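You operate a simulated robot arm through the tools that you are given. There is no shell and no other tool. Be economical: measure what you need, move in short steps, check, and stop when the job is done.

Carry out the task below with a simulated robot arm. There is one attempt and no reset: what you move stays moved.

JOB
Fetch the stone from the top of the grading bench and set it on top of the test gauge. Put the scrub brush on the top of the grading bench away on the middle shelf of the steel shelving. Put the blue banded carton labelled "bolts" from the top of the grading bench in the grey large yellow-handled tray and the blue banded carton that says "clips" in the black bucket. Do these in any order.

The check looks at the end state, three seconds after you hand in, the way a careful person would. Anything else that was tipped, shoved, dropped, spilled or broken makes it a failure.

ROBOT AND FRAMES
A 7-joint arm with a fingered hand on a trunk, on a base that drives. Base frame: it is fixed to the floor where the robot stands at the start and does not move with it; the origin is under the middle of the robot, x ahead of it, y to its left, z up; the surface under the hand at the start is at about z = 0.8. Readings come in m, rad, newtons and seconds.
Its first joint turns from -1.204 to 3.002 rad. Places, roughly: black bucket [0.5, -1.75, 1]; blue banded carton [0.5, -1.25, 0.75]; middle shelf of the steel shelving [-6, -1.3, 0.9]. Payload 5 kg.
The TCP is the grasp point between the finger pads, 0.032 m short of the fingertips. In the tool frame z runs along the fingers and y along their closing line. Largest opening 0.16 m; the body of the gripper starts 0.089 m behind the TCP. The gripper is a hand of 3 fingers: y runs from the thumb to the fingers, the wrist lies at [0, 0, -0.252] in the tool frame, and closing takes about 1.5 s.
Orientation is that of the tool frame in the base frame, as a unit quaternion [x, y, z, w]. With the fingers straight down and closing along the base's y, the tool's x points along the base's -x, its y along +y and its z along -z.

CONTROLS
- The arm moves only by the tool nudge_tool. Its argument "steps" is a list of rows, each an object (a shift or turn left out is 0, a gripper value left out holds the last) with "fingers": the opening, from 0 (shut) to 1 (fully open); "xyz": the shift along the base's x, y, z in units of 250 mm (1.0 is 250 mm), a list of three; "rot": the turn, a rotation vector about the base's x, y, z in units of 120 degrees (1.0 is 120 degrees), a list of three. In form: [{"fingers": fingers, "xyz": [dx, dy, dz], "rot": [ax, ay, az]}, ...]. A call has 1 to 10 rows; each row is the pose to reach, as a shift and turn from the pose commanded when the call began. A call with a number of a shift or a turn outside -1 to 1 is refused whole. Rows are played at 5 a second. More than 0.05 m and 0.15 rad between two rows, or a gripper value outside its range, and nothing of the call is played. Where a pose cannot be reached the arm comes as near as it can. A force on the tool above 40 N (or 10 N above the force at the start of the call, whichever is more), or a blocked arm, ends the call early, and 0.2 s more pass. Each finger travels about 0.108 m/s and halts on what it meets, pressing with about 22 N; the grip force reading is that of the motor and also rises with nothing between the fingers. The clock runs only during rows and for 0.2 s after the last one: add rows that repeat a pose to give the fingers time. It gives the time, the measured TCP pose, the force on the tool (base axes), the opening and the grip force at its end, in the units of the frame above (readings bear some noise), with the torque about the TCP (base axes, N m) and any sound that the robot's microphone picked up, and new pictures: "views" is both (left out), scene, wrist or none.
- Cameras (640 x 400 px; columns grow to the right, rows downward): "scene" is now at [0.1053, -0.0625, 1.4778]; the picture's right is [-0.75, -0.67, -0.00], its down [-0.45, 0.50, -0.74] and it looks along [0.49, -0.55, -0.67] (base axes); focal length 257 px, centre (320, 200). "wrist" rides on the gripper at [0.065, -0.004, -0.116] in the tool frame; the picture's right is [0.06, 1.00, 0.00], its down [-0.87, 0.05, -0.49] and it looks along [-0.49, 0.03, 0.87] (tool axes); focal length 261 px, centre (320, 200). There is no depth. A picture from a camera that has moved, and an enlarged one, comes with that camera's place and axes in the base frame and with its lens.
- lift_body(by): slides the trunk up (or, below 0, down) by that many m; the arm and the scene camera ride with it, the base frame stays. It gives what a move gives, with no picture.
- roll_base(legs): drives the robot by 1 to 6 legs, each [ahead, left, turn to the left] in m, m and rad, along the robot's own axes; the way and the turn of a leg run together, so that a leg with both is an arc; at most 1.5 m and 3.142 rad a leg. The arm and the cameras ride along, it lands a little off, and it stops where it bumps. It gives what a move gives, and a new picture of the scene camera.
- set_grasp(shape): the hand has 3 fingers and takes this shape, open, in about a second: jaw (thumb against the fingers, like two jaws); tri (thumb and two fingers); tip (a fingertip pinch); poke (one finger out to press); point (the index stretched); flat (the hand flat); cup (the hand cupped); fist (a fist). The gripper value then closes the fingers along that shape, each until it touches; the sizes above hold for jaw. It gives what a move gives, with no picture.
- aim_head(pan, tilt): turns the head with the scene camera to pan (to the left, within 1.501 rad either way) and tilt (down, from -0.506 to 1.204), counted from straight ahead of the robot. It gives what a move gives, and a new picture of the scene camera.
- close_up(camera, box): a new picture of the part [left, top, right, bottom] of that camera's present view, enlarged. The clock stands still meanwhile.
- finish_job(): hands the job in; it is judged then, once.

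Work in short steps. Places have to be worked out from the pictures, the camera data and where the tool is seen: move nearer, look again, correct. Check each grasp and each placing, and mend what went wrong. You have 165 turns and 260 pictures in all, those below and enlarged ones among them. Open the gripper and draw the arm clear of the work before you hand the job in, unless the task says otherwise; then end with one line.

The tools are called as name(argument=value, ...) on one line, values as JSON. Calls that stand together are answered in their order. nudge_tool: Moves the arm, as the interface text tells. Its arguments: {"type":"object","properties":{"steps":{"type":"array","items":{"type":"object","properties":{"fingers":{"type":"number"},"xyz":{"type":"array","items":{"type":"number"}},"rot":{"type":"array","items":{"type":"number"}}}}},"views":{"type":"string","enum":["both","scene","wrist","none"]}},"required":["steps"]} The other tools are called the same way: lift_body (by) slides the trunk up or down; set_grasp (shape) gives the hand a shape; roll_base (legs) drives the base; aim_head (pan, tilt) turns the head that bears the scene camera; close_up (camera, box) takes an enlarged picture of a part of a camera's view; finish_job () hands the job in.

At the start:

```text
t: 0.0
tool_pos: [0.5573, -0.7814, 1.1511]
tool_rot: [-0.001, 1.0, 0.0, 0.0]
ft_force: [0.0, -0.7, 0.0]
wrist_torque: [0.01, -0.04, -0.01]
grip_width: 0.1597
grasp_force: 0.0
shape: jaw
trunk travel left (down, up): [-0.65, 0.29]
robot x, y, heading: [-0.0018, 0.0007, -0.001]
head pan, tilt: [-0.843, 0.733]
```

scene: 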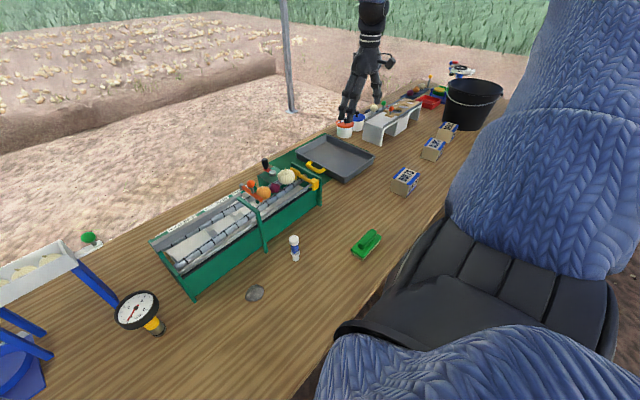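
wrist: 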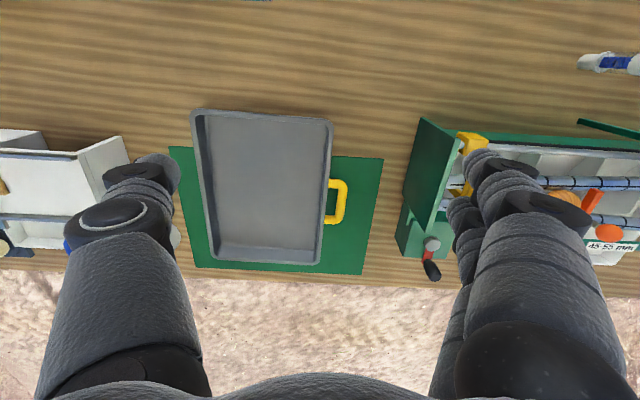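

I start by enlarging the view to identify the stone, cartons, gauge and brush.

close_up(camera="scene", box=[320, 60, 520, 200])

close_up(camera="scene", box=[100, 220, 400, 380])

```text
2.86 times, centred on (420, 130) of scene
camera zoom: at [0.1053, -0.0625, 1.4778], right [-0.75, -0.67, 0.0], down [-0.45, 0.5, -0.74], along [0.49, -0.55, -0.67], focal length 734 px, centre (34, 400)
```

zoom: 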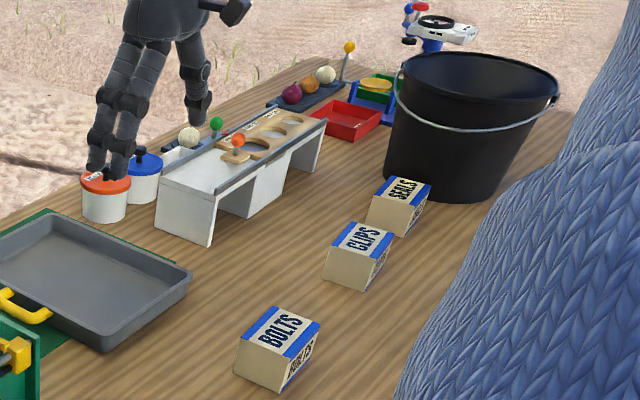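

```text
2.13 times, centred on (250, 300) of scene
camera zoom: at [0.1053, -0.0625, 1.4778], right [-0.75, -0.67, 0.0], down [-0.45, 0.5, -0.74], along [0.49, -0.55, -0.67], focal length 548 px, centre (469, -13)
```

zoom: 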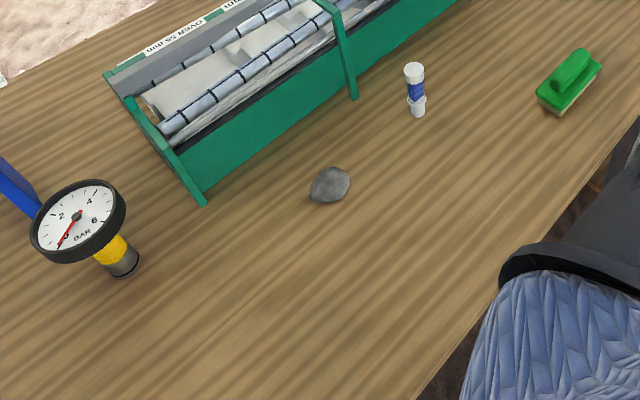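

The dial gauge stands upright with its face up at about (0.62, 0.03), and the stone is near (0.50, -0.21). I move the hand toward the stone at the present height.

nudge_tool(steps=[{"xyz": [0, 0.2, 0]}, {"xyz": [-0.02, 0.4, 0]}, {"xyz": [-0.04, 0.6, 0]}, {"xyz": [-0.06, 0.8, 0]}, {"xyz": [-0.1, 0.98, 0]}], views="none")

nudge_tool(steps=[{"xyz": [0, 0.2, 0]}, {"xyz": [-0.02, 0.4, 0]}, {"xyz": [-0.04, 0.6, 0]}, {"xyz": [-0.08, 0.8, 0]}, {"xyz": [-0.12, 0.98, 0]}, {"xyz": [-0.12, 0.98, 0]}])

```text
refused: row 2 steps farther than a row can; nothing moved
```

```text
refused: row 2 steps farther than a row can; nothing moved
```

Each row must stay strictly within 0.05 m, so I use smaller steps.

nudge_tool(steps=[{"xyz": [-0.02, 0.19, 0]}, {"xyz": [-0.04, 0.38, 0]}, {"xyz": [-0.06, 0.57, 0]}, {"xyz": [-0.08, 0.76, 0]}, {"xyz": [-0.1, 0.95, 0]}], views="none")

nudge_tool(steps=[{"xyz": [-0.02, 0.19, 0]}, {"xyz": [-0.04, 0.38, 0]}, {"xyz": [-0.06, 0.57, 0]}, {"xyz": [-0.08, 0.76, 0]}, {"xyz": [-0.1, 0.95, 0]}, {"xyz": [-0.1, 0.95, 0]}])

```text
t: 1.2
tool_pos: [0.5322, -0.5439, 1.1519]
tool_rot: [0.001, 1.0, -0.001, 0.0]
ft_force: [0.5, 0.9, -0.4]
wrist_torque: [-0.04, 0.03, 0.01]
grip_width: 0.1602
grasp_force: 0.1
shape: jaw
trunk travel left (down, up): [-0.65, 0.29]
robot x, y, heading: [-0.0007, 0.0006, 0.002]
head pan, tilt: [-0.843, 0.733]
```

```text
t: 2.6
tool_pos: [0.5065, -0.3075, 1.1502]
tool_rot: [0.0, 1.0, 0.0, 0.001]
ft_force: [0.5, 0.3, 0.4]
wrist_torque: [0.02, -0.01, 0.0]
grip_width: 0.1598
grasp_force: 0.0
shape: jaw
trunk travel left (down, up): [-0.65, 0.29]
robot x, y, heading: [0.0043, 0.001, 0.002]
head pan, tilt: [-0.843, 0.733]
camera scene: at [0.1049, -0.0639, 1.4777], right [-0.75, -0.67, 0.0], down [-0.45, 0.5, -0.74], along [0.49, -0.55, -0.67], focal length 257 px, centre (320, 200)
camera wrist: at [0.4414, -0.3128, 1.2656], right [-0.06, 1.0, 0.0], down [0.87, 0.05, 0.49], along [0.49, 0.03, -0.87], focal length 261 px, centre (320, 200)
```

scene: 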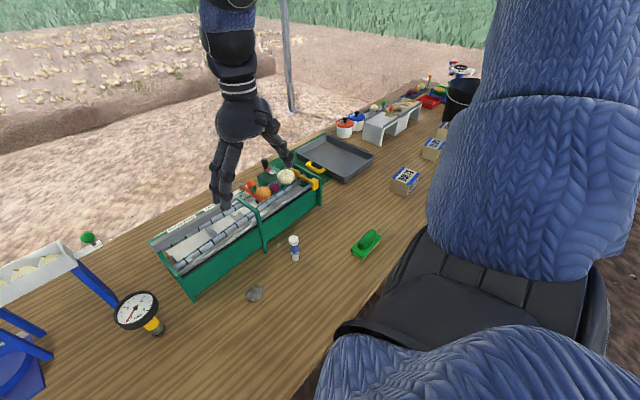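
wrist: 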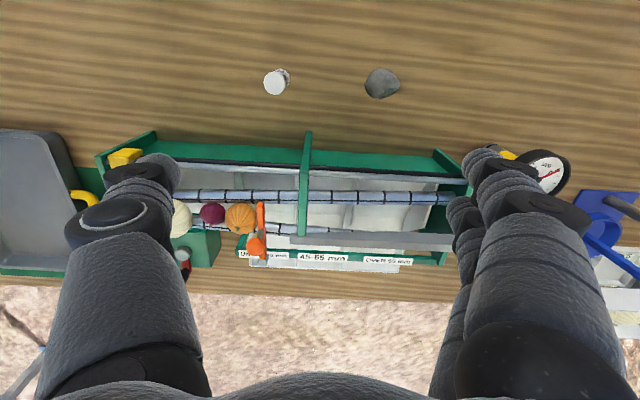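

Triangulation puts the stone at about (0.478, -0.208, 0.80) and the gauge dial near (0.57, 0.02, 0.92). I go above the stone and descend partway.

nudge_tool(steps=[{"xyz": [-0.05, 0.18, 0]}, {"xyz": [-0.114, 0.35, -0.05]}, {"xyz": [-0.114, 0.398, -0.23]}, {"xyz": [-0.114, 0.398, -0.42]}, {"xyz": [-0.114, 0.398, -0.61]}, {"xyz": [-0.114, 0.398, -0.8]}, {"xyz": [-0.114, 0.398, -0.8]}])

```text
t: 4.2
tool_pos: [0.4771, -0.2076, 0.9508]
tool_rot: [0.0, 1.0, 0.0, 0.0]
ft_force: [-0.3, 0.6, 0.5]
wrist_torque: [-0.02, -0.03, -0.02]
grip_width: 0.1597
grasp_force: 0.0
shape: jaw
trunk travel left (down, up): [-0.65, 0.29]
robot x, y, heading: [0.001, -0.0006, -0.003]
head pan, tilt: [-0.843, 0.733]
camera scene: at [0.1038, -0.0617, 1.478], right [-0.75, -0.67, 0.0], down [-0.44, 0.5, -0.74], along [0.49, -0.55, -0.67], focal length 257 px, centre (320, 200)
camera wrist: at [0.4129, -0.2123, 1.0661], right [-0.06, 1.0, 0.0], down [0.87, 0.05, 0.49], along [0.49, 0.03, -0.87], focal length 261 px, centre (320, 200)
```

scene: 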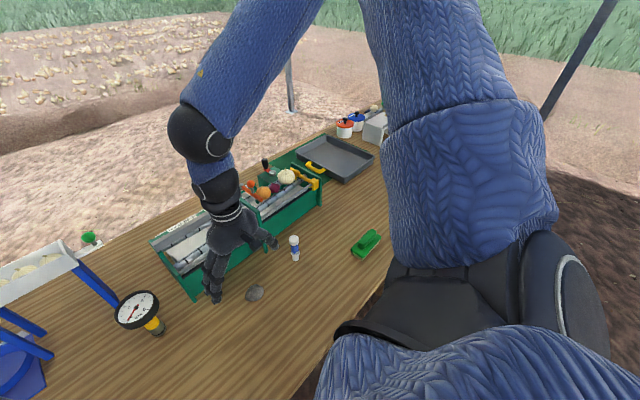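
wrist: 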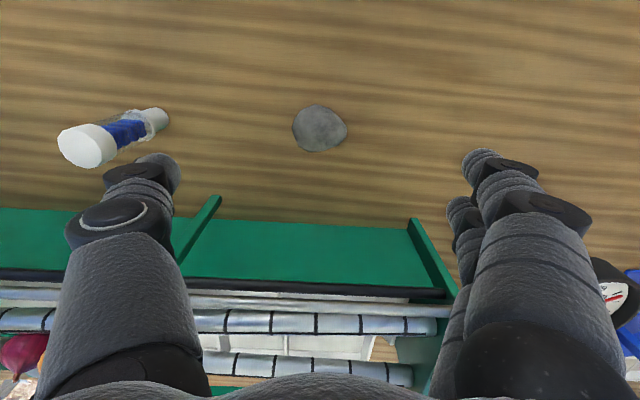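

The stone lies directly under the TCP. I descend with care to about z 0.828.

nudge_tool(steps=[{"fingers": 0.85, "xyz": [0, 0, -0.15]}, {"xyz": [0, 0, -0.3]}, {"xyz": [0, 0, -0.42]}, {"xyz": [0, 0, -0.49]}, {"xyz": [0, 0, -0.49]}])

close_up(camera="scene", box=[150, 200, 350, 330])

```text
t: 5.2
tool_pos: [0.4791, -0.206, 0.8316]
tool_rot: [-0.001, 1.0, 0.001, 0.002]
ft_force: [-0.4, -3.7, 16.1]
wrist_torque: [1.16, 0.05, 0.03]
grip_width: 0.1354
grasp_force: 0.1
shape: jaw
trunk travel left (down, up): [-0.65, 0.29]
robot x, y, heading: [0.0001, -0.0014, -0.002]
head pan, tilt: [-0.843, 0.733]
stopped in row 5: the force on the tool passed its limit at 59 N (the readings are from after the stop); the commanded pose is now the measured one
camera scene: at [0.1045, -0.0623, 1.4782], right [-0.75, -0.67, 0.0], down [-0.44, 0.5, -0.74], along [0.49, -0.55, -0.67], focal length 257 px, centre (320, 200)
camera wrist: at [0.4144, -0.212, 0.9465], right [-0.06, 1.0, 0.0], down [0.87, 0.05, 0.49], along [0.49, 0.03, -0.87], focal length 261 px, centre (320, 200)
```

scene: 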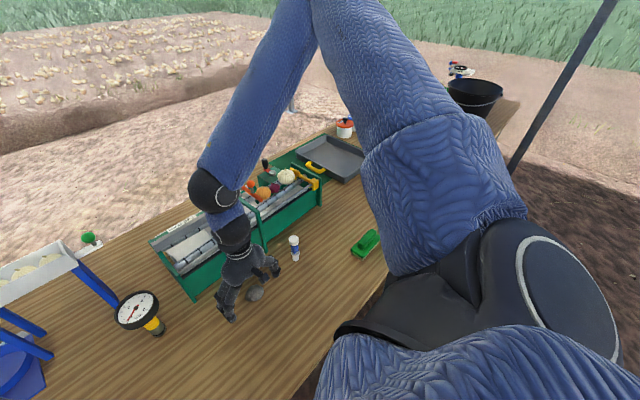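
wrist: 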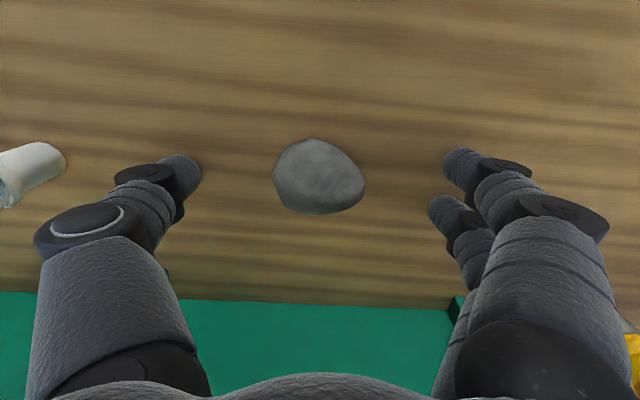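

```text
3.08 times, centred on (250, 265) of scene
camera zoom: at [0.1045, -0.0623, 1.4782], right [-0.75, -0.67, 0.0], down [-0.44, 0.5, -0.74], along [0.49, -0.55, -0.67], focal length 790 px, centre (535, 0)
```

zoom: 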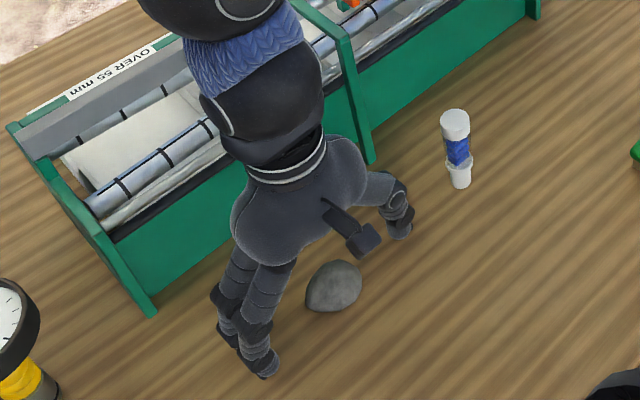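

The fingertips met the bench, so its top is near z 0.80. I back off 6 mm and close on the stone.

nudge_tool(steps=[{"xyz": [-0.02, 0, 0.026]}, {"xyz": [-0.02, 0, 0.026], "fingers": 0.3}, {"fingers": 0.0, "xyz": [-0.02, 0, 0.026]}, {"fingers": 0.0, "xyz": [-0.02, 0, 0.026]}, {"fingers": 0.0, "xyz": [-0.02, 0, 0.026]}, {"fingers": 0.0, "xyz": [-0.02, 0, 0.026]}, {"fingers": 0.0, "xyz": [-0.02, 0, 0.026]}], views="wrist")

```text
t: 6.8
tool_pos: [0.4743, -0.2072, 0.8364]
tool_rot: [-0.001, 1.0, 0.001, 0.001]
ft_force: [-0.5, -0.4, 0.5]
wrist_torque: [-0.04, 0.0, 0.04]
grip_width: 0.0325
grasp_force: 21.9
shape: jaw
trunk travel left (down, up): [-0.65, 0.29]
robot x, y, heading: [-0.004, -0.0021, -0.0]
head pan, tilt: [-0.843, 0.733]
camera wrist: at [0.4097, -0.212, 0.9523], right [-0.06, 1.0, 0.0], down [0.87, 0.05, 0.49], along [0.49, 0.03, -0.87], focal length 261 px, centre (320, 200)
```

wrist: 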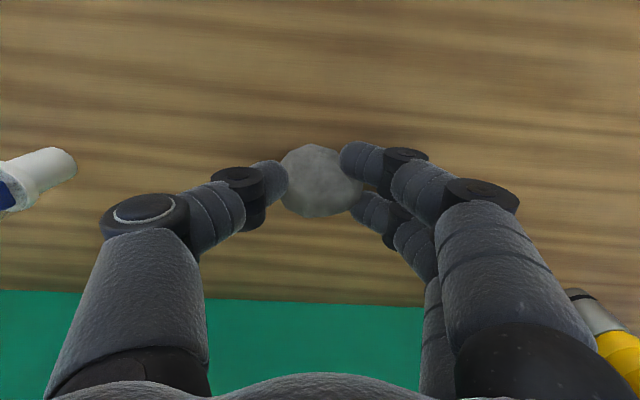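

The thumb and both fingers hold the stone, so I lift it straight up.

nudge_tool(steps=[{"xyz": [0, 0, 0.15]}, {"xyz": [0, 0, 0.34]}, {"xyz": [0, 0, 0.53]}, {"xyz": [0, 0, 0.72]}, {"xyz": [0, 0, 0.91]}, {"xyz": [0, 0.18, 0.95]}, {"xyz": [0, 0.37, 0.95]}, {"xyz": [0.1, 0.5, 0.95]}, {"xyz": [0.1, 0.5, 0.95]}])

```text
t: 8.8
tool_pos: [0.5041, -0.0836, 1.0723]
tool_rot: [0.001, 1.0, 0.002, -0.001]
ft_force: [1.5, 0.1, -1.7]
wrist_torque: [0.05, 0.11, 0.01]
grip_width: 0.0299
grasp_force: 21.5
shape: jaw
out of reach, approached as far as the arm can: row 4
trunk travel left (down, up): [-0.65, 0.29]
robot x, y, heading: [0.004, -0.0019, -0.001]
head pan, tilt: [-0.843, 0.733]
camera scene: at [0.1095, -0.0641, 1.4772], right [-0.75, -0.66, 0.0], down [-0.45, 0.5, -0.74], along [0.49, -0.55, -0.67], focal length 257 px, centre (320, 200)
camera wrist: at [0.4391, -0.0888, 1.1883], right [-0.06, 1.0, 0.0], down [0.87, 0.05, 0.49], along [0.49, 0.03, -0.87], focal length 261 px, centre (320, 200)
```

scene: 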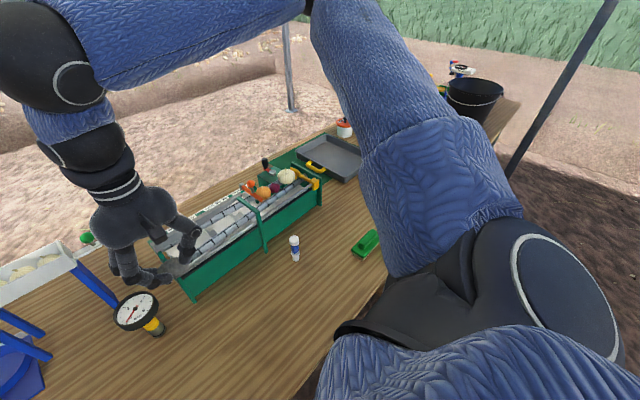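
wrist: 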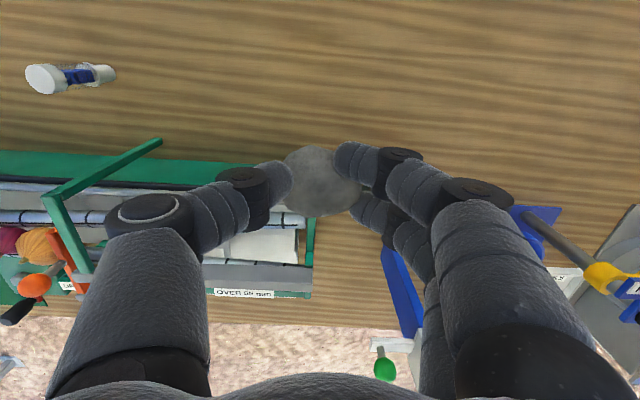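

The stone is held. To see the dial past the fingers, I move the hand beyond it in x so the wrist camera looks almost straight down on it.

nudge_tool(steps=[{"xyz": [0.1, 0.05, 0.11]}, {"xyz": [0.22, 0.17, 0.11]}, {"xyz": [0.34, 0.29, 0.11]}, {"xyz": [0.464, 0.404, 0.11]}, {"xyz": [0.464, 0.404, 0.11]}, {"xyz": [0.464, 0.404, 0.11]}])

```text
t: 10.2
tool_pos: [0.5753, -0.0824, 1.104]
tool_rot: [-0.002, 1.0, 0.003, 0.0]
ft_force: [-0.3, 0.0, -2.3]
wrist_torque: [0.02, -0.01, 0.03]
grip_width: 0.0299
grasp_force: 22.1
shape: jaw
out of reach, approached as far as the arm can: row 1, 2, 3, 4, 5, 6
trunk travel left (down, up): [-0.65, 0.29]
robot x, y, heading: [0.0013, 0.0014, -0.001]
head pan, tilt: [-0.843, 0.733]
camera scene: at [0.1056, -0.0623, 1.4778], right [-0.75, -0.67, 0.0], down [-0.45, 0.5, -0.74], along [0.49, -0.55, -0.67], focal length 257 px, centre (320, 200)
camera wrist: at [0.5102, -0.0879, 1.2196], right [-0.06, 1.0, 0.01], down [0.87, 0.05, 0.49], along [0.49, 0.04, -0.87], focal length 261 px, centre (320, 200)
```

scene: 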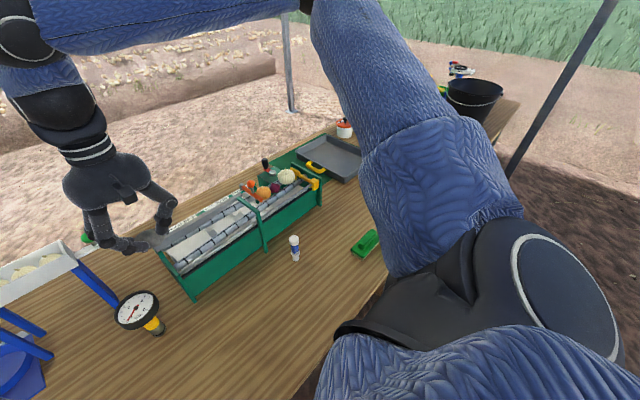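
wrist: 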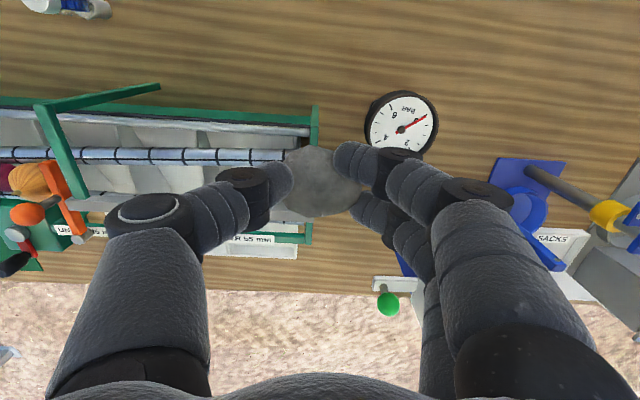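

The dial is clear now at about (0.578, 0.016, z≈0.915). The arm refuses more +y in this orientation, probably a wrist limit, so I turn the hand about z with the arm and try moving on.

nudge_tool(steps=[{"rot": [0, 0, 0.06]}, {"rot": [0, 0, 0.12]}, {"rot": [0, 0, 0.18]}, {"rot": [0, 0, 0.22], "xyz": [0, 0.1, 0]}, {"rot": [0, 0, 0.22], "xyz": [0, 0.25, 0]}, {"rot": [0, 0, 0.22], "xyz": [0.02, 0.38, 0]}, {"rot": [0, 0, 0.22], "xyz": [0.02, 0.38, 0]}])

```text
t: 11.8
tool_pos: [0.5724, -0.0824, 1.1068]
tool_rot: [-0.23, 0.973, 0.003, 0.0]
ft_force: [-0.5, 0.0, -1.7]
wrist_torque: [0.04, 0.0, -0.02]
grip_width: 0.0297
grasp_force: 21.8
shape: jaw
out of reach, approached as far as the arm can: row 4, 5, 6, 7
trunk travel left (down, up): [-0.65, 0.29]
robot x, y, heading: [-0.0027, -0.0003, -0.0]
head pan, tilt: [-0.843, 0.733]
camera scene: at [0.1056, -0.0623, 1.4778], right [-0.75, -0.67, 0.0], down [-0.45, 0.5, -0.74], along [0.49, -0.55, -0.67], focal length 257 px, centre (320, 200)
camera wrist: at [0.5151, -0.1159, 1.2221], right [-0.5, 0.87, 0.01], down [0.75, 0.43, 0.5], along [0.43, 0.25, -0.87], focal length 261 px, centre (320, 200)
```

scene: 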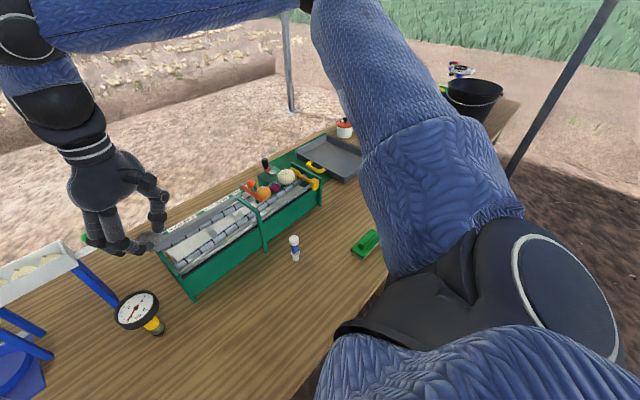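
wrist: 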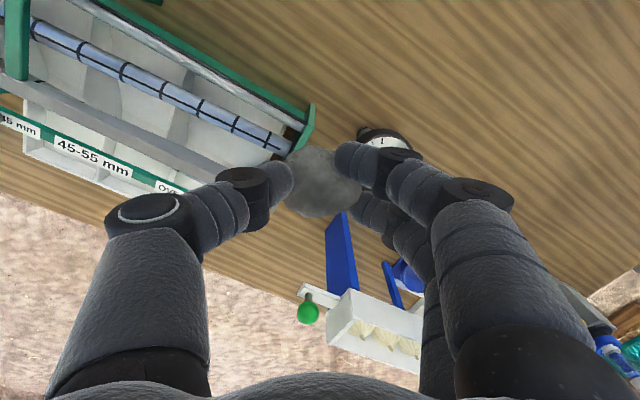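

Turning did not help, so it is a shoulder limit on the left side. I pull back to the right, undo the turn, and then rotate the base left by 0.3 rad, which should bring the hand over the gauge.

nudge_tool(steps=[{"rot": [0, 0, -0.06], "xyz": [0, -0.1, 0]}, {"rot": [0, 0, -0.12], "xyz": [0, -0.2, 0]}, {"rot": [0, 0, -0.18], "xyz": [0, -0.3, 0]}, {"rot": [0, 0, -0.24], "xyz": [0, -0.4, 0]}, {"rot": [0, 0, -0.3], "xyz": [0, -0.4, 0]}, {"rot": [0, 0, -0.36], "xyz": [0, -0.4, 0]}, {"rot": [0, 0, -0.36], "xyz": [0, -0.4, 0]}], views="none")

roll_base(legs=[[0, 0, 0.3]])

close_up(camera="wrist", box=[0, 0, 640, 400])

```text
t: 13.4
tool_pos: [0.5709, -0.1844, 1.1072]
tool_rot: [0.146, 0.989, 0.001, 0.0]
ft_force: [-0.4, 0.7, -2.8]
wrist_torque: [0.0, 0.01, 0.0]
grip_width: 0.0297
grasp_force: 21.7
shape: jaw
trunk travel left (down, up): [-0.65, 0.29]
robot x, y, heading: [-0.0018, 0.0047, -0.0]
head pan, tilt: [-0.843, 0.733]
```

```text
t: 14.8
tool_pos: [0.6013, -0.0048, 1.107]
tool_rot: [-0.005, 1.0, 0.0, 0.0]
ft_force: [0.3, 0.3, -2.5]
wrist_torque: [-0.03, 0.01, -0.01]
grip_width: 0.0298
grasp_force: 22.1
shape: jaw
trunk travel left (down, up): [-0.65, 0.29]
robot x, y, heading: [-0.0017, 0.0011, 0.302]
head pan, tilt: [-0.843, 0.733]
camera scene: at [0.1197, -0.0272, 1.4778], right [-0.51, -0.86, 0.0], down [-0.57, 0.34, -0.74], along [0.64, -0.38, -0.67], focal length 257 px, centre (320, 200)
```

scene: 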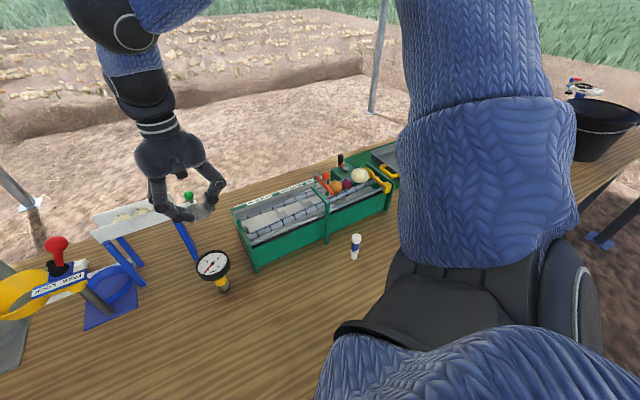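

```text
1.00 times, centred on (320, 200) of wrist (not enlarged: the box is as wide or as high as the picture)
camera zoom: at [0.5356, -0.01, 1.2219], right [-0.07, 1.0, 0.0], down [0.87, 0.06, 0.49], along [0.49, 0.04, -0.87], focal length 261 px, centre (320, 200)
```

zoom: 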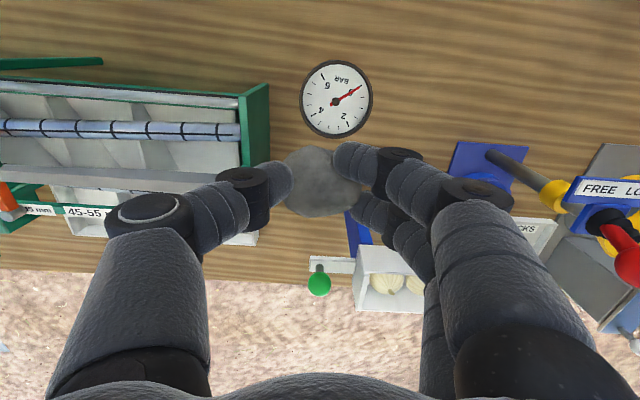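

The dial centre comes out at about (0.577, 0.013, 0.92–0.93). I align above it and come down to z 0.985.

nudge_tool(steps=[{"xyz": [-0.093, 0.071, 0]}, {"xyz": [-0.093, 0.071, -0.15]}, {"xyz": [-0.093, 0.071, -0.3]}, {"xyz": [-0.093, 0.071, -0.42]}, {"xyz": [-0.093, 0.071, -0.488]}, {"xyz": [-0.093, 0.071, -0.488]}])

close_up(camera="scene", box=[130, 180, 290, 300])

```text
t: 16.2
tool_pos: [0.5769, 0.0112, 0.9851]
tool_rot: [-0.005, 1.0, 0.0, 0.001]
ft_force: [-0.4, 0.3, -2.5]
wrist_torque: [0.01, 0.04, -0.01]
grip_width: 0.0298
grasp_force: 21.6
shape: jaw
trunk travel left (down, up): [-0.65, 0.29]
robot x, y, heading: [0.0013, -0.001, 0.303]
head pan, tilt: [-0.843, 0.733]
camera scene: at [0.1193, -0.028, 1.4778], right [-0.51, -0.86, 0.0], down [-0.57, 0.34, -0.74], along [0.64, -0.38, -0.67], focal length 257 px, centre (320, 200)
camera wrist: at [0.5124, 0.0064, 1.0999], right [-0.07, 1.0, 0.0], down [0.87, 0.06, 0.49], along [0.49, 0.04, -0.87], focal length 261 px, centre (320, 200)
```

scene: 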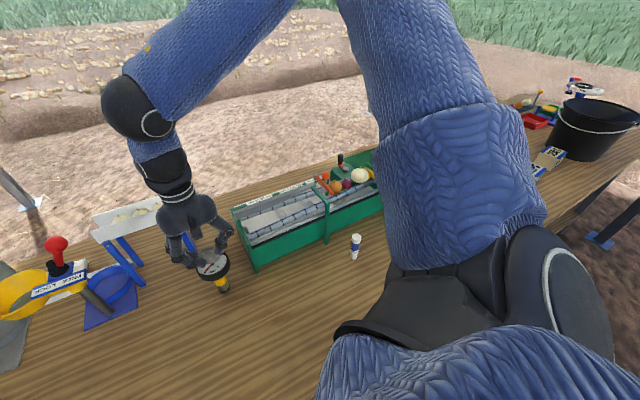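
wrist: 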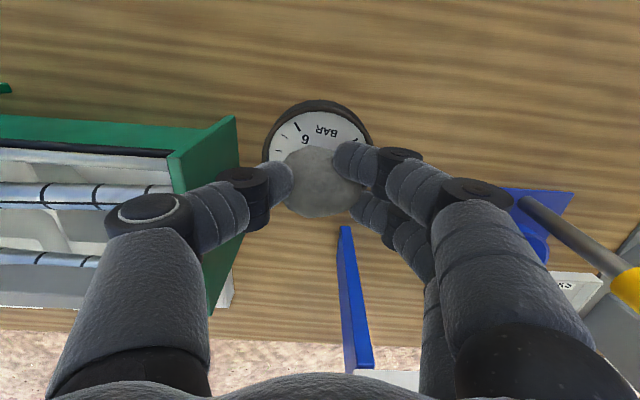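

```text
3.33 times, centred on (210, 240) of scene
camera zoom: at [0.1193, -0.028, 1.4778], right [-0.51, -0.86, 0.0], down [-0.57, 0.34, -0.74], along [0.64, -0.38, -0.67], focal length 856 px, centre (687, 67)
```

zoom: 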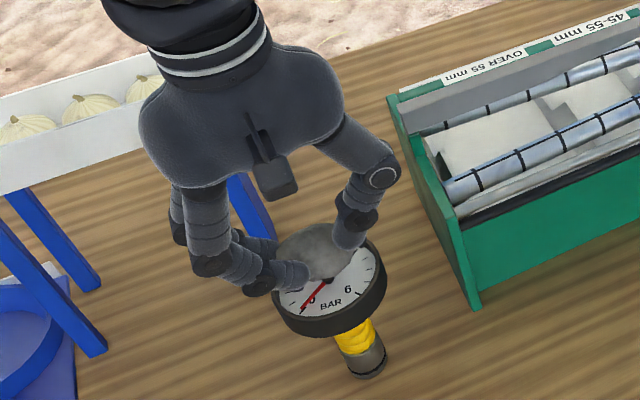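

The view shows the dial slightly left and toward me of the stone, so I correct by a few mm. Then I lower slowly to just above the expected contact.

nudge_tool(steps=[{"xyz": [-0.008, -0.012, -0.02]}, {"xyz": [-0.008, -0.012, -0.04]}, {"xyz": [-0.008, -0.012, -0.06]}, {"xyz": [-0.008, -0.012, -0.08]}, {"xyz": [-0.008, -0.012, -0.08]}], views="none")

close_up(camera="scene", box=[170, 220, 250, 300])

```text
t: 17.3
tool_pos: [0.5761, 0.0122, 0.9687]
tool_rot: [-0.005, 1.0, 0.003, 0.004]
ft_force: [-2.8, -3.2, 33.2]
wrist_torque: [-0.34, 0.06, -0.01]
grip_width: 0.0336
grasp_force: 22.2
shape: jaw
trunk travel left (down, up): [-0.65, 0.29]
robot x, y, heading: [-0.0003, 0.0023, 0.3]
head pan, tilt: [-0.843, 0.733]
stopped in row 5: the force on the tool passed its limit at 42 N (the readings are from after the stop); the commanded pose is now the measured one
```

```text
5.00 times, centred on (210, 260) of scene
camera zoom: at [0.1178, -0.0283, 1.4784], right [-0.52, -0.86, 0.0], down [-0.57, 0.35, -0.74], along [0.64, -0.38, -0.67], focal length 1285 px, centre (870, -100)
```

zoom: 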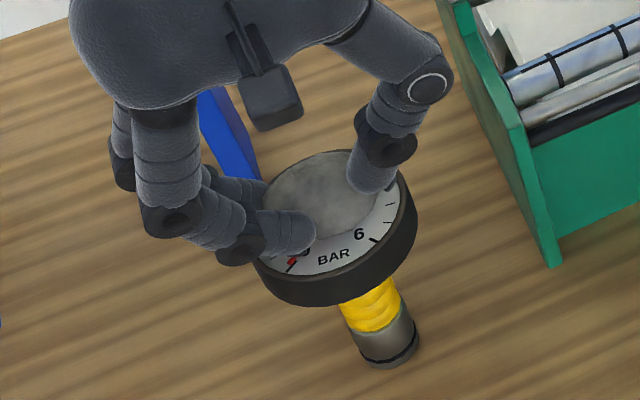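

The stone is pressing on the dial at 33 N. I relieve it by about 1.5 mm and open the fingers gradually.

nudge_tool(steps=[{"xyz": [0, 0, 0.008]}, {"xyz": [0, 0, 0.008], "fingers": 0.24}, {"xyz": [0, 0, 0.008], "fingers": 0.3}, {"xyz": [0, 0, 0.008], "fingers": 0.36}, {"xyz": [0, 0, 0.008], "fingers": 0.36}])

close_up(camera="scene", box=[170, 220, 250, 300])

```text
t: 18.5
tool_pos: [0.5763, 0.0112, 0.9681]
tool_rot: [-0.005, 1.0, 0.002, 0.002]
ft_force: [-0.1, 0.0, -0.4]
wrist_torque: [0.01, -0.01, 0.03]
grip_width: 0.0568
grasp_force: 0.1
shape: jaw
trunk travel left (down, up): [-0.65, 0.29]
robot x, y, heading: [-0.0004, -0.0029, 0.303]
head pan, tilt: [-0.843, 0.733]
camera scene: at [0.1196, -0.0279, 1.4777], right [-0.52, -0.86, 0.0], down [-0.57, 0.34, -0.74], along [0.64, -0.38, -0.67], focal length 257 px, centre (320, 200)
camera wrist: at [0.5113, 0.005, 1.0833], right [-0.07, 1.0, 0.0], down [0.87, 0.06, 0.5], along [0.49, 0.04, -0.87], focal length 261 px, centre (320, 200)
```

scene: 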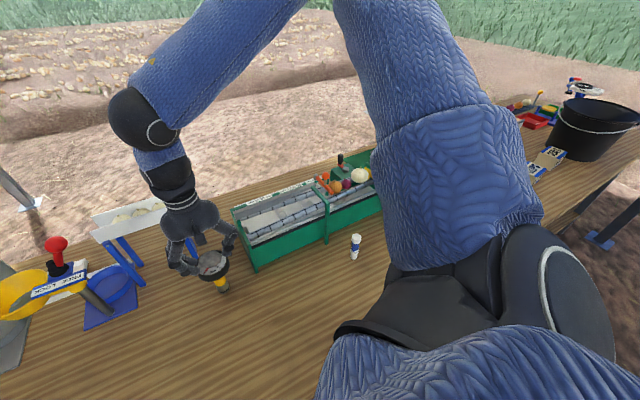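
wrist: 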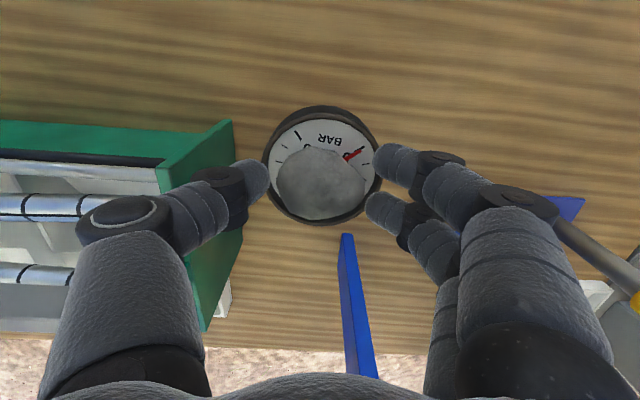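

```text
5.00 times, centred on (210, 260) of scene
camera zoom: at [0.1196, -0.0279, 1.4777], right [-0.52, -0.86, 0.0], down [-0.57, 0.34, -0.74], along [0.64, -0.38, -0.67], focal length 1285 px, centre (870, -100)
```

zoom: 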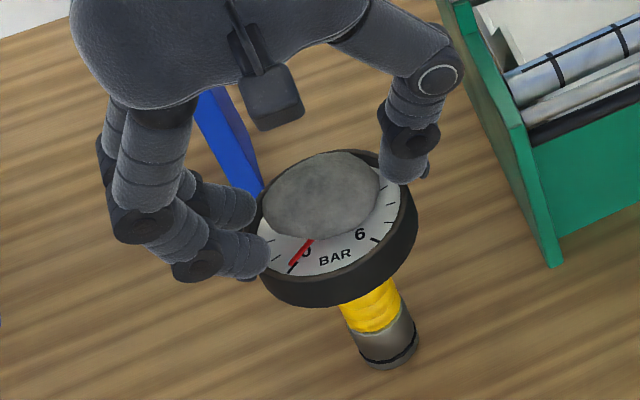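

The stone rests well centred on the dial and the fingers are free. I lift straight up and check.

nudge_tool(steps=[{"xyz": [0, 0, 0.06]}, {"xyz": [0, 0, 0.2]}, {"xyz": [0, 0, 0.39]}, {"xyz": [0, 0, 0.58]}, {"xyz": [0, 0, 0.77]}, {"xyz": [0, 0, 0.95]}, {"xyz": [0, 0, 0.95]}])

close_up(camera="scene", box=[170, 220, 250, 300])

```text
t: 20.1
tool_pos: [0.5766, 0.0114, 1.2055]
tool_rot: [-0.005, 1.0, 0.002, 0.001]
ft_force: [1.1, 0.2, 0.0]
wrist_torque: [0.03, 0.06, 0.01]
grip_width: 0.0572
grasp_force: 0.0
shape: jaw
trunk travel left (down, up): [-0.65, 0.29]
robot x, y, heading: [-0.0003, 0.0008, 0.302]
head pan, tilt: [-0.843, 0.733]
camera scene: at [0.1203, -0.0279, 1.4777], right [-0.52, -0.86, 0.0], down [-0.57, 0.34, -0.74], along [0.64, -0.38, -0.67], focal length 257 px, centre (320, 200)
camera wrist: at [0.5118, 0.0052, 1.3214], right [-0.07, 1.0, 0.0], down [0.87, 0.06, 0.49], along [0.49, 0.04, -0.87], focal length 261 px, centre (320, 200)
```

scene: 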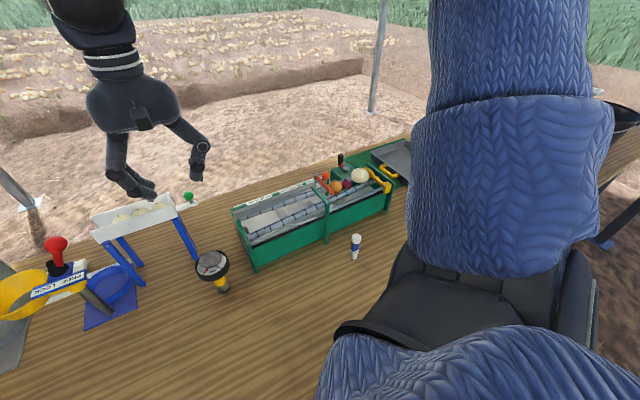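
wrist: 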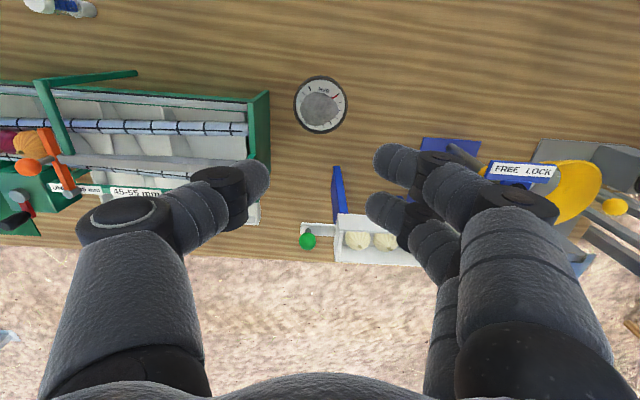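

```text
5.00 times, centred on (210, 260) of scene
camera zoom: at [0.1203, -0.0279, 1.4777], right [-0.52, -0.86, 0.0], down [-0.57, 0.34, -0.74], along [0.64, -0.38, -0.67], focal length 1285 px, centre (870, -100)
```

zoom: 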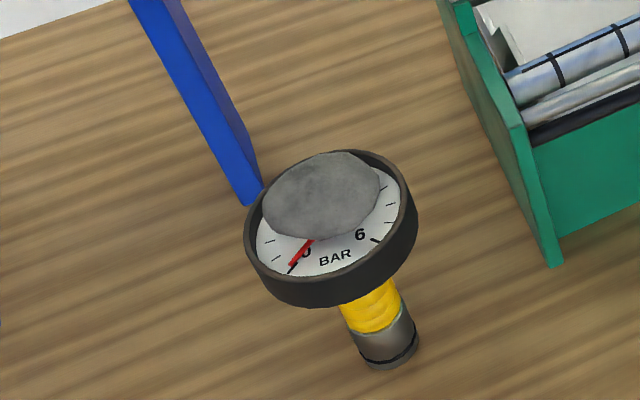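

The stone sits stable on the gauge. I turn the base back and look right along the bench for obstacles.

roll_base(legs=[[0, 0, -0.302]])

aim_head(pan=-1.5, tilt=0.6)

```text
t: 21.4
tool_pos: [0.5528, -0.1592, 1.2071]
tool_rot: [0.144, 0.99, 0.001, 0.003]
ft_force: [-0.2, 1.3, 0.3]
wrist_torque: [0.01, -0.01, -0.02]
grip_width: 0.0572
grasp_force: 0.0
shape: jaw
trunk travel left (down, up): [-0.65, 0.29]
robot x, y, heading: [-0.0062, 0.0036, 0.009]
head pan, tilt: [-0.843, 0.733]
camera scene: at [0.1052, -0.0624, 1.4778], right [-0.74, -0.67, 0.0], down [-0.45, 0.5, -0.74], along [0.5, -0.55, -0.67], focal length 257 px, centre (320, 200)
```

scene: 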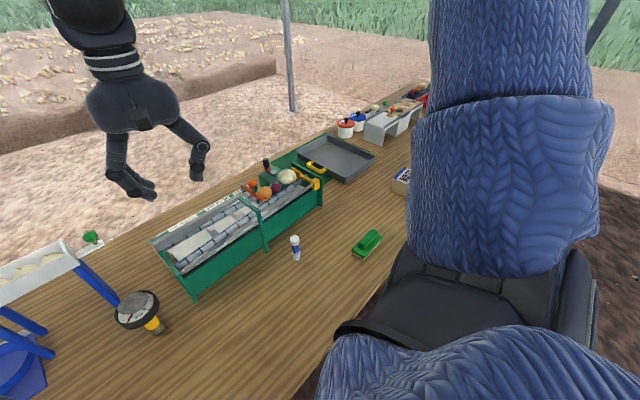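

```text
t: 22.5
tool_pos: [0.5534, -0.1585, 1.2053]
tool_rot: [0.144, 0.99, 0.002, 0.002]
ft_force: [0.2, 0.4, 0.0]
wrist_torque: [0.0, 0.0, 0.02]
grip_width: 0.0572
grasp_force: 0.1
shape: jaw
trunk travel left (down, up): [-0.65, 0.29]
robot x, y, heading: [-0.0004, -0.0017, -0.001]
head pan, tilt: [-1.499, 0.6]
camera scene: at [0.0565, -0.0878, 1.4893], right [-1.0, -0.08, 0.0], down [-0.04, 0.56, -0.82], along [0.06, -0.82, -0.57], focal length 257 px, centre (320, 200)
```

scene: 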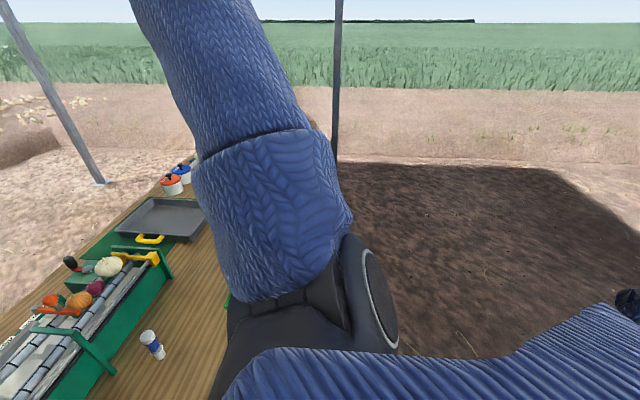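

The ground to the right is free. I drive 0.5 m right so the bolts carton and the tray are both in reach.

roll_base(legs=[[0, -0.5, 0]])

aim_head(pan=-0.85, tilt=0.75)

close_up(camera="wrist", box=[0, 0, 640, 400])

```text
t: 25.4
tool_pos: [0.5559, -0.6567, 1.2058]
tool_rot: [0.144, 0.99, 0.001, 0.001]
ft_force: [-0.4, -0.4, 0.2]
wrist_torque: [0.05, -0.01, -0.01]
grip_width: 0.0573
grasp_force: 0.1
shape: jaw
trunk travel left (down, up): [-0.65, 0.29]
robot x, y, heading: [0.0016, -0.4969, 0.004]
head pan, tilt: [-1.499, 0.6]
camera scene: at [0.0586, -0.5858, 1.4892], right [-1.0, -0.08, 0.0], down [-0.04, 0.56, -0.82], along [0.06, -0.82, -0.57], focal length 257 px, centre (320, 200)
```

scene: 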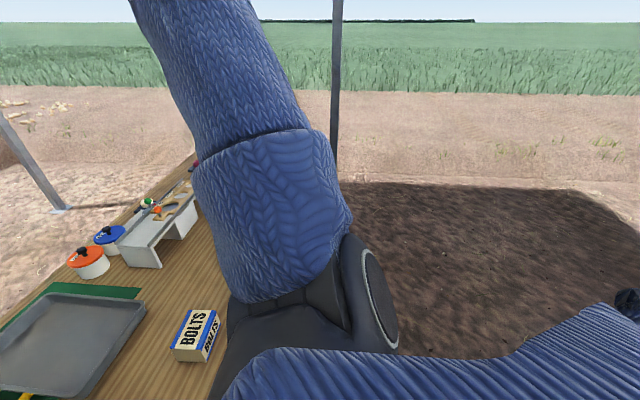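

```text
t: 26.4
tool_pos: [0.5571, -0.6544, 1.2065]
tool_rot: [0.144, 0.99, 0.002, 0.002]
ft_force: [0.4, -0.1, 0.4]
wrist_torque: [-0.04, 0.0, 0.02]
grip_width: 0.0573
grasp_force: 0.1
shape: jaw
trunk travel left (down, up): [-0.65, 0.29]
robot x, y, heading: [0.002, -0.4931, 0.004]
head pan, tilt: [-0.85, 0.75]
camera scene: at [0.1069, -0.5589, 1.4764], right [-0.75, -0.66, 0.0], down [-0.45, 0.51, -0.73], along [0.48, -0.55, -0.68], focal length 257 px, centre (320, 200)
```

scene: 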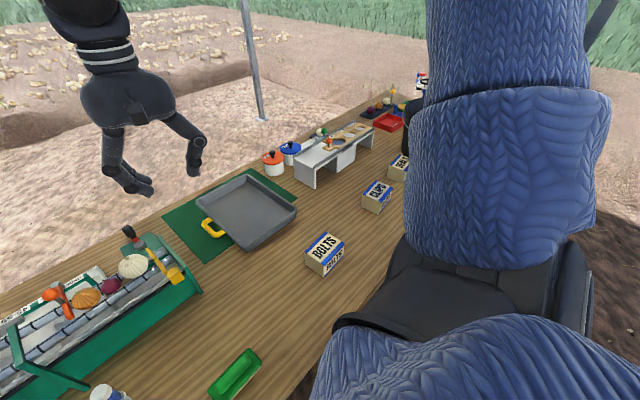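

```text
1.00 times, centred on (320, 200) of wrist (not enlarged: the box is as wide or as high as the picture)
camera zoom: at [0.4925, -0.6417, 1.3215], right [0.22, 0.97, 0.0], down [0.85, -0.2, 0.5], along [0.48, -0.11, -0.87], focal length 261 px, centre (320, 200)
```

zoom: 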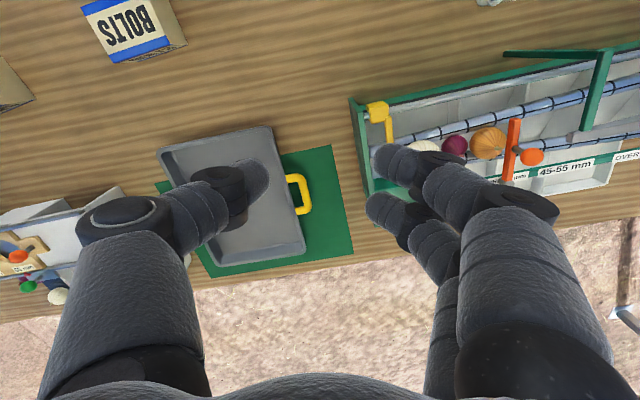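

The bolts carton top is near (0.396, -0.917, 0.85). I move above it with the fingers opening.

nudge_tool(steps=[{"fingers": 0.8, "xyz": [-0.08, -0.16, 0]}, {"xyz": [-0.17, -0.32, 0]}, {"xyz": [-0.26, -0.48, 0]}, {"xyz": [-0.35, -0.64, 0]}, {"xyz": [-0.44, -0.8, 0]}, {"xyz": [-0.53, -0.95, 0]}, {"xyz": [-0.63, -1.0, -0.12]}, {"xyz": [-0.63, -1.0, -0.3]}, {"xyz": [-0.63, -1.0, -0.48]}, {"xyz": [-0.63, -1.0, -0.48]}])

```text
t: 28.6
tool_pos: [0.4233, -0.9218, 1.0993]
tool_rot: [0.143, 0.99, 0.002, 0.002]
ft_force: [-0.6, -0.7, -1.1]
wrist_torque: [0.04, -0.07, -0.02]
grip_width: 0.1283
grasp_force: 0.1
shape: jaw
out of reach, approached as far as the arm can: row 7, 8, 9, 10
trunk travel left (down, up): [-0.65, 0.29]
robot x, y, heading: [0.0025, -0.4974, 0.002]
head pan, tilt: [-0.85, 0.75]
camera scene: at [0.1046, -0.5608, 1.4764], right [-0.75, -0.66, 0.0], down [-0.45, 0.51, -0.73], along [0.49, -0.55, -0.68], focal length 257 px, centre (320, 200)
camera wrist: at [0.3589, -0.9085, 1.2155], right [0.22, 0.97, 0.01], down [0.85, -0.2, 0.49], along [0.48, -0.11, -0.87], focal length 261 px, centre (320, 200)
```

scene: 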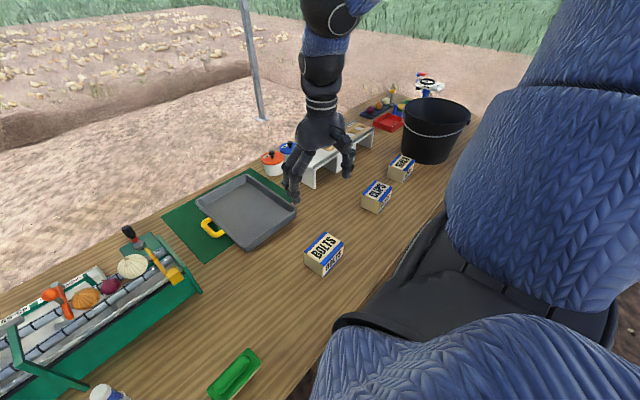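
wrist: 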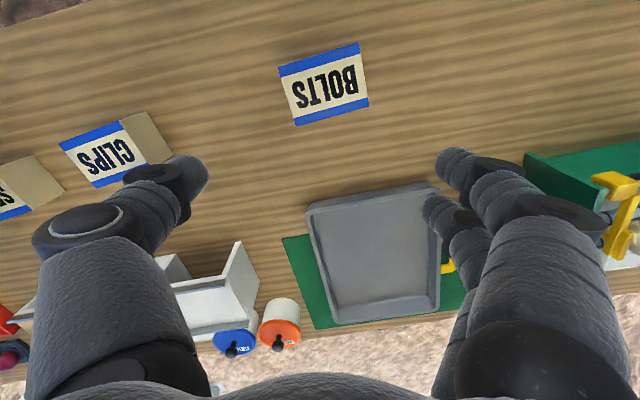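

The arm's minimum radius grows with height, so I lower first and then align over the carton at (0.395, -0.911). I turn the hand square with it and open fully.

nudge_tool(steps=[{"fingers": 1.0, "xyz": [0, 0.044, -0.15], "rot": [0, 0, 0.035]}, {"xyz": [0, 0.044, -0.3], "rot": [0, 0, 0.07]}, {"xyz": [0, 0.044, -0.45], "rot": [0, 0, 0.105]}, {"xyz": [-0.06, 0.044, -0.52], "rot": [0, 0, 0.139]}, {"xyz": [-0.115, 0.044, -0.52], "rot": [0, 0, 0.139]}, {"xyz": [-0.115, 0.044, -0.52], "rot": [0, 0, 0.139]}])

```text
t: 30.1
tool_pos: [0.4307, -0.9287, 0.9717]
tool_rot: [-0.003, 1.0, 0.002, 0.001]
ft_force: [0.2, 0.6, -0.8]
wrist_torque: [0.01, 0.0, 0.01]
grip_width: 0.1599
grasp_force: 0.1
shape: jaw
out of reach, approached as far as the arm can: row 1, 2, 3, 4, 5, 6
trunk travel left (down, up): [-0.65, 0.29]
robot x, y, heading: [0.0005, -0.4989, 0.008]
head pan, tilt: [-0.85, 0.75]
camera scene: at [0.1078, -0.559, 1.4763], right [-0.75, -0.66, 0.0], down [-0.45, 0.51, -0.73], along [0.48, -0.55, -0.68], focal length 257 px, centre (320, 200)
camera wrist: at [0.3658, -0.9338, 1.0868], right [-0.07, 1.0, 0.0], down [0.87, 0.06, 0.49], along [0.49, 0.04, -0.87], focal length 261 px, centre (320, 200)
```

scene: 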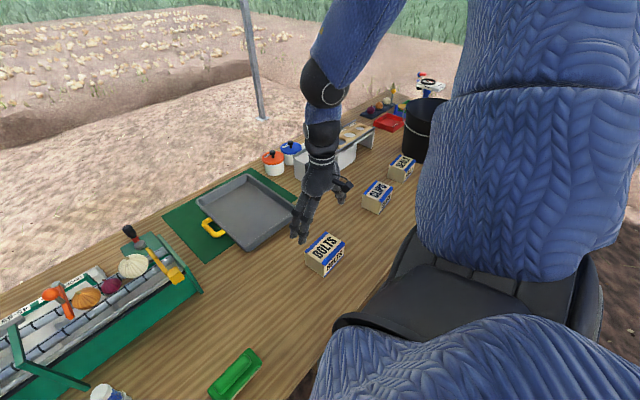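
wrist: 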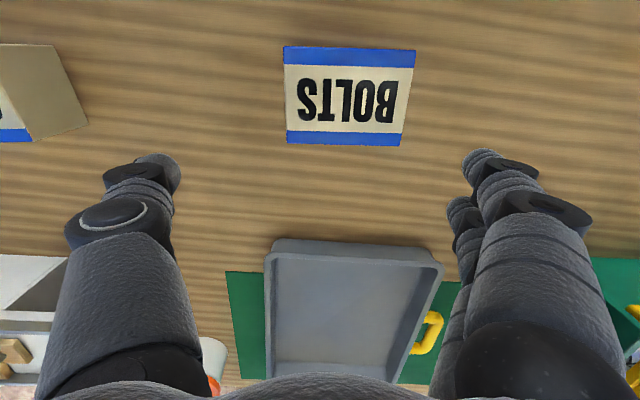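

The right-hand joint limit is holding the arm back here. I turn the base 0.35 rad to the right so the carton sits more in front of it.

roll_base(legs=[[0, 0, -0.35]])

```text
t: 31.5
tool_pos: [0.2533, -1.0511, 0.9716]
tool_rot: [0.173, 0.985, 0.003, 0.002]
ft_force: [-0.5, 0.7, 0.1]
wrist_torque: [-0.01, 0.01, -0.01]
grip_width: 0.16
grasp_force: 0.0
shape: jaw
trunk travel left (down, up): [-0.65, 0.29]
robot x, y, heading: [0.0019, -0.4973, -0.344]
head pan, tilt: [-0.85, 0.75]
camera scene: at [0.0782, -0.5916, 1.4764], right [-0.93, -0.36, 0.0], down [-0.25, 0.64, -0.73], along [0.27, -0.68, -0.68], focal length 257 px, centre (320, 200)
```

scene: 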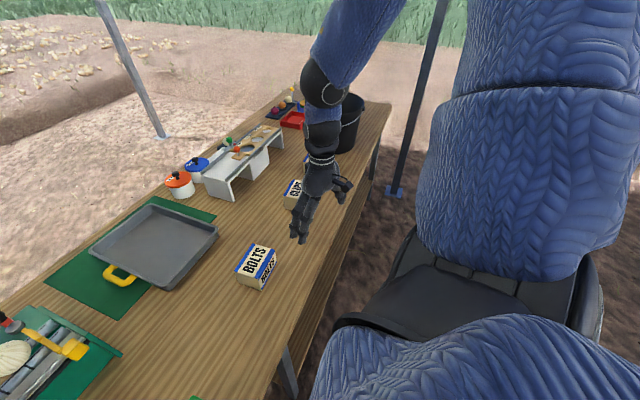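

Now I move over the carton at (0.395, -0.911), turning the hand square again.

nudge_tool(steps=[{"xyz": [0.1, 0.1, 0], "rot": [0, 0, 0.03]}, {"xyz": [0.2, 0.2, 0], "rot": [0, 0, 0.06]}, {"xyz": [0.3, 0.3, 0], "rot": [0, 0, 0.09]}, {"xyz": [0.4, 0.4, 0], "rot": [0, 0, 0.12]}, {"xyz": [0.5, 0.5, 0], "rot": [0, 0, 0.15]}, {"xyz": [0.565, 0.56, 0], "rot": [0, 0, 0.167]}, {"xyz": [0.565, 0.56, 0], "rot": [0, 0, 0.167]}])

```text
t: 33.1
tool_pos: [0.395, -0.9087, 0.9713]
tool_rot: [-0.001, 1.0, 0.002, 0.001]
ft_force: [0.5, 0.3, 0.7]
wrist_torque: [0.0, -0.01, 0.03]
grip_width: 0.1598
grasp_force: 0.0
shape: jaw
trunk travel left (down, up): [-0.65, 0.29]
robot x, y, heading: [0.0045, -0.4949, -0.343]
head pan, tilt: [-0.85, 0.75]
camera scene: at [0.0785, -0.5914, 1.4764], right [-0.93, -0.36, 0.0], down [-0.25, 0.64, -0.73], along [0.27, -0.68, -0.68], focal length 257 px, centre (320, 200)
camera wrist: at [0.3308, -0.9141, 1.0871], right [-0.06, 1.0, 0.0], down [0.87, 0.05, 0.49], along [0.49, 0.04, -0.87], focal length 261 px, centre (320, 200)
```

scene: 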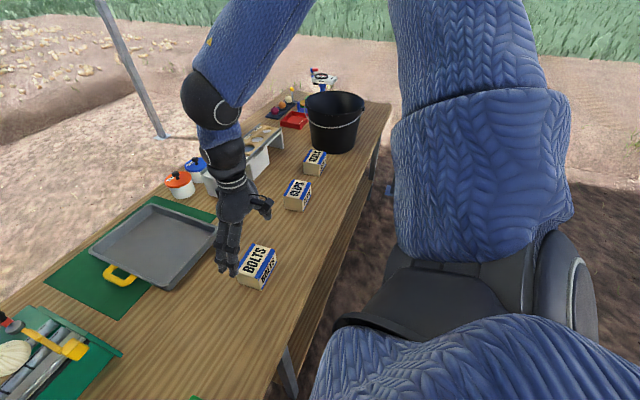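
wrist: 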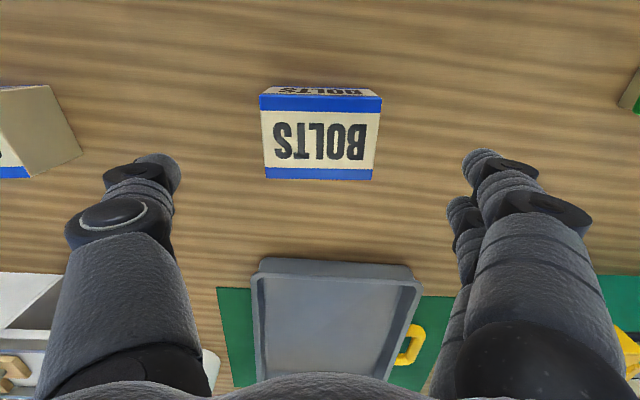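

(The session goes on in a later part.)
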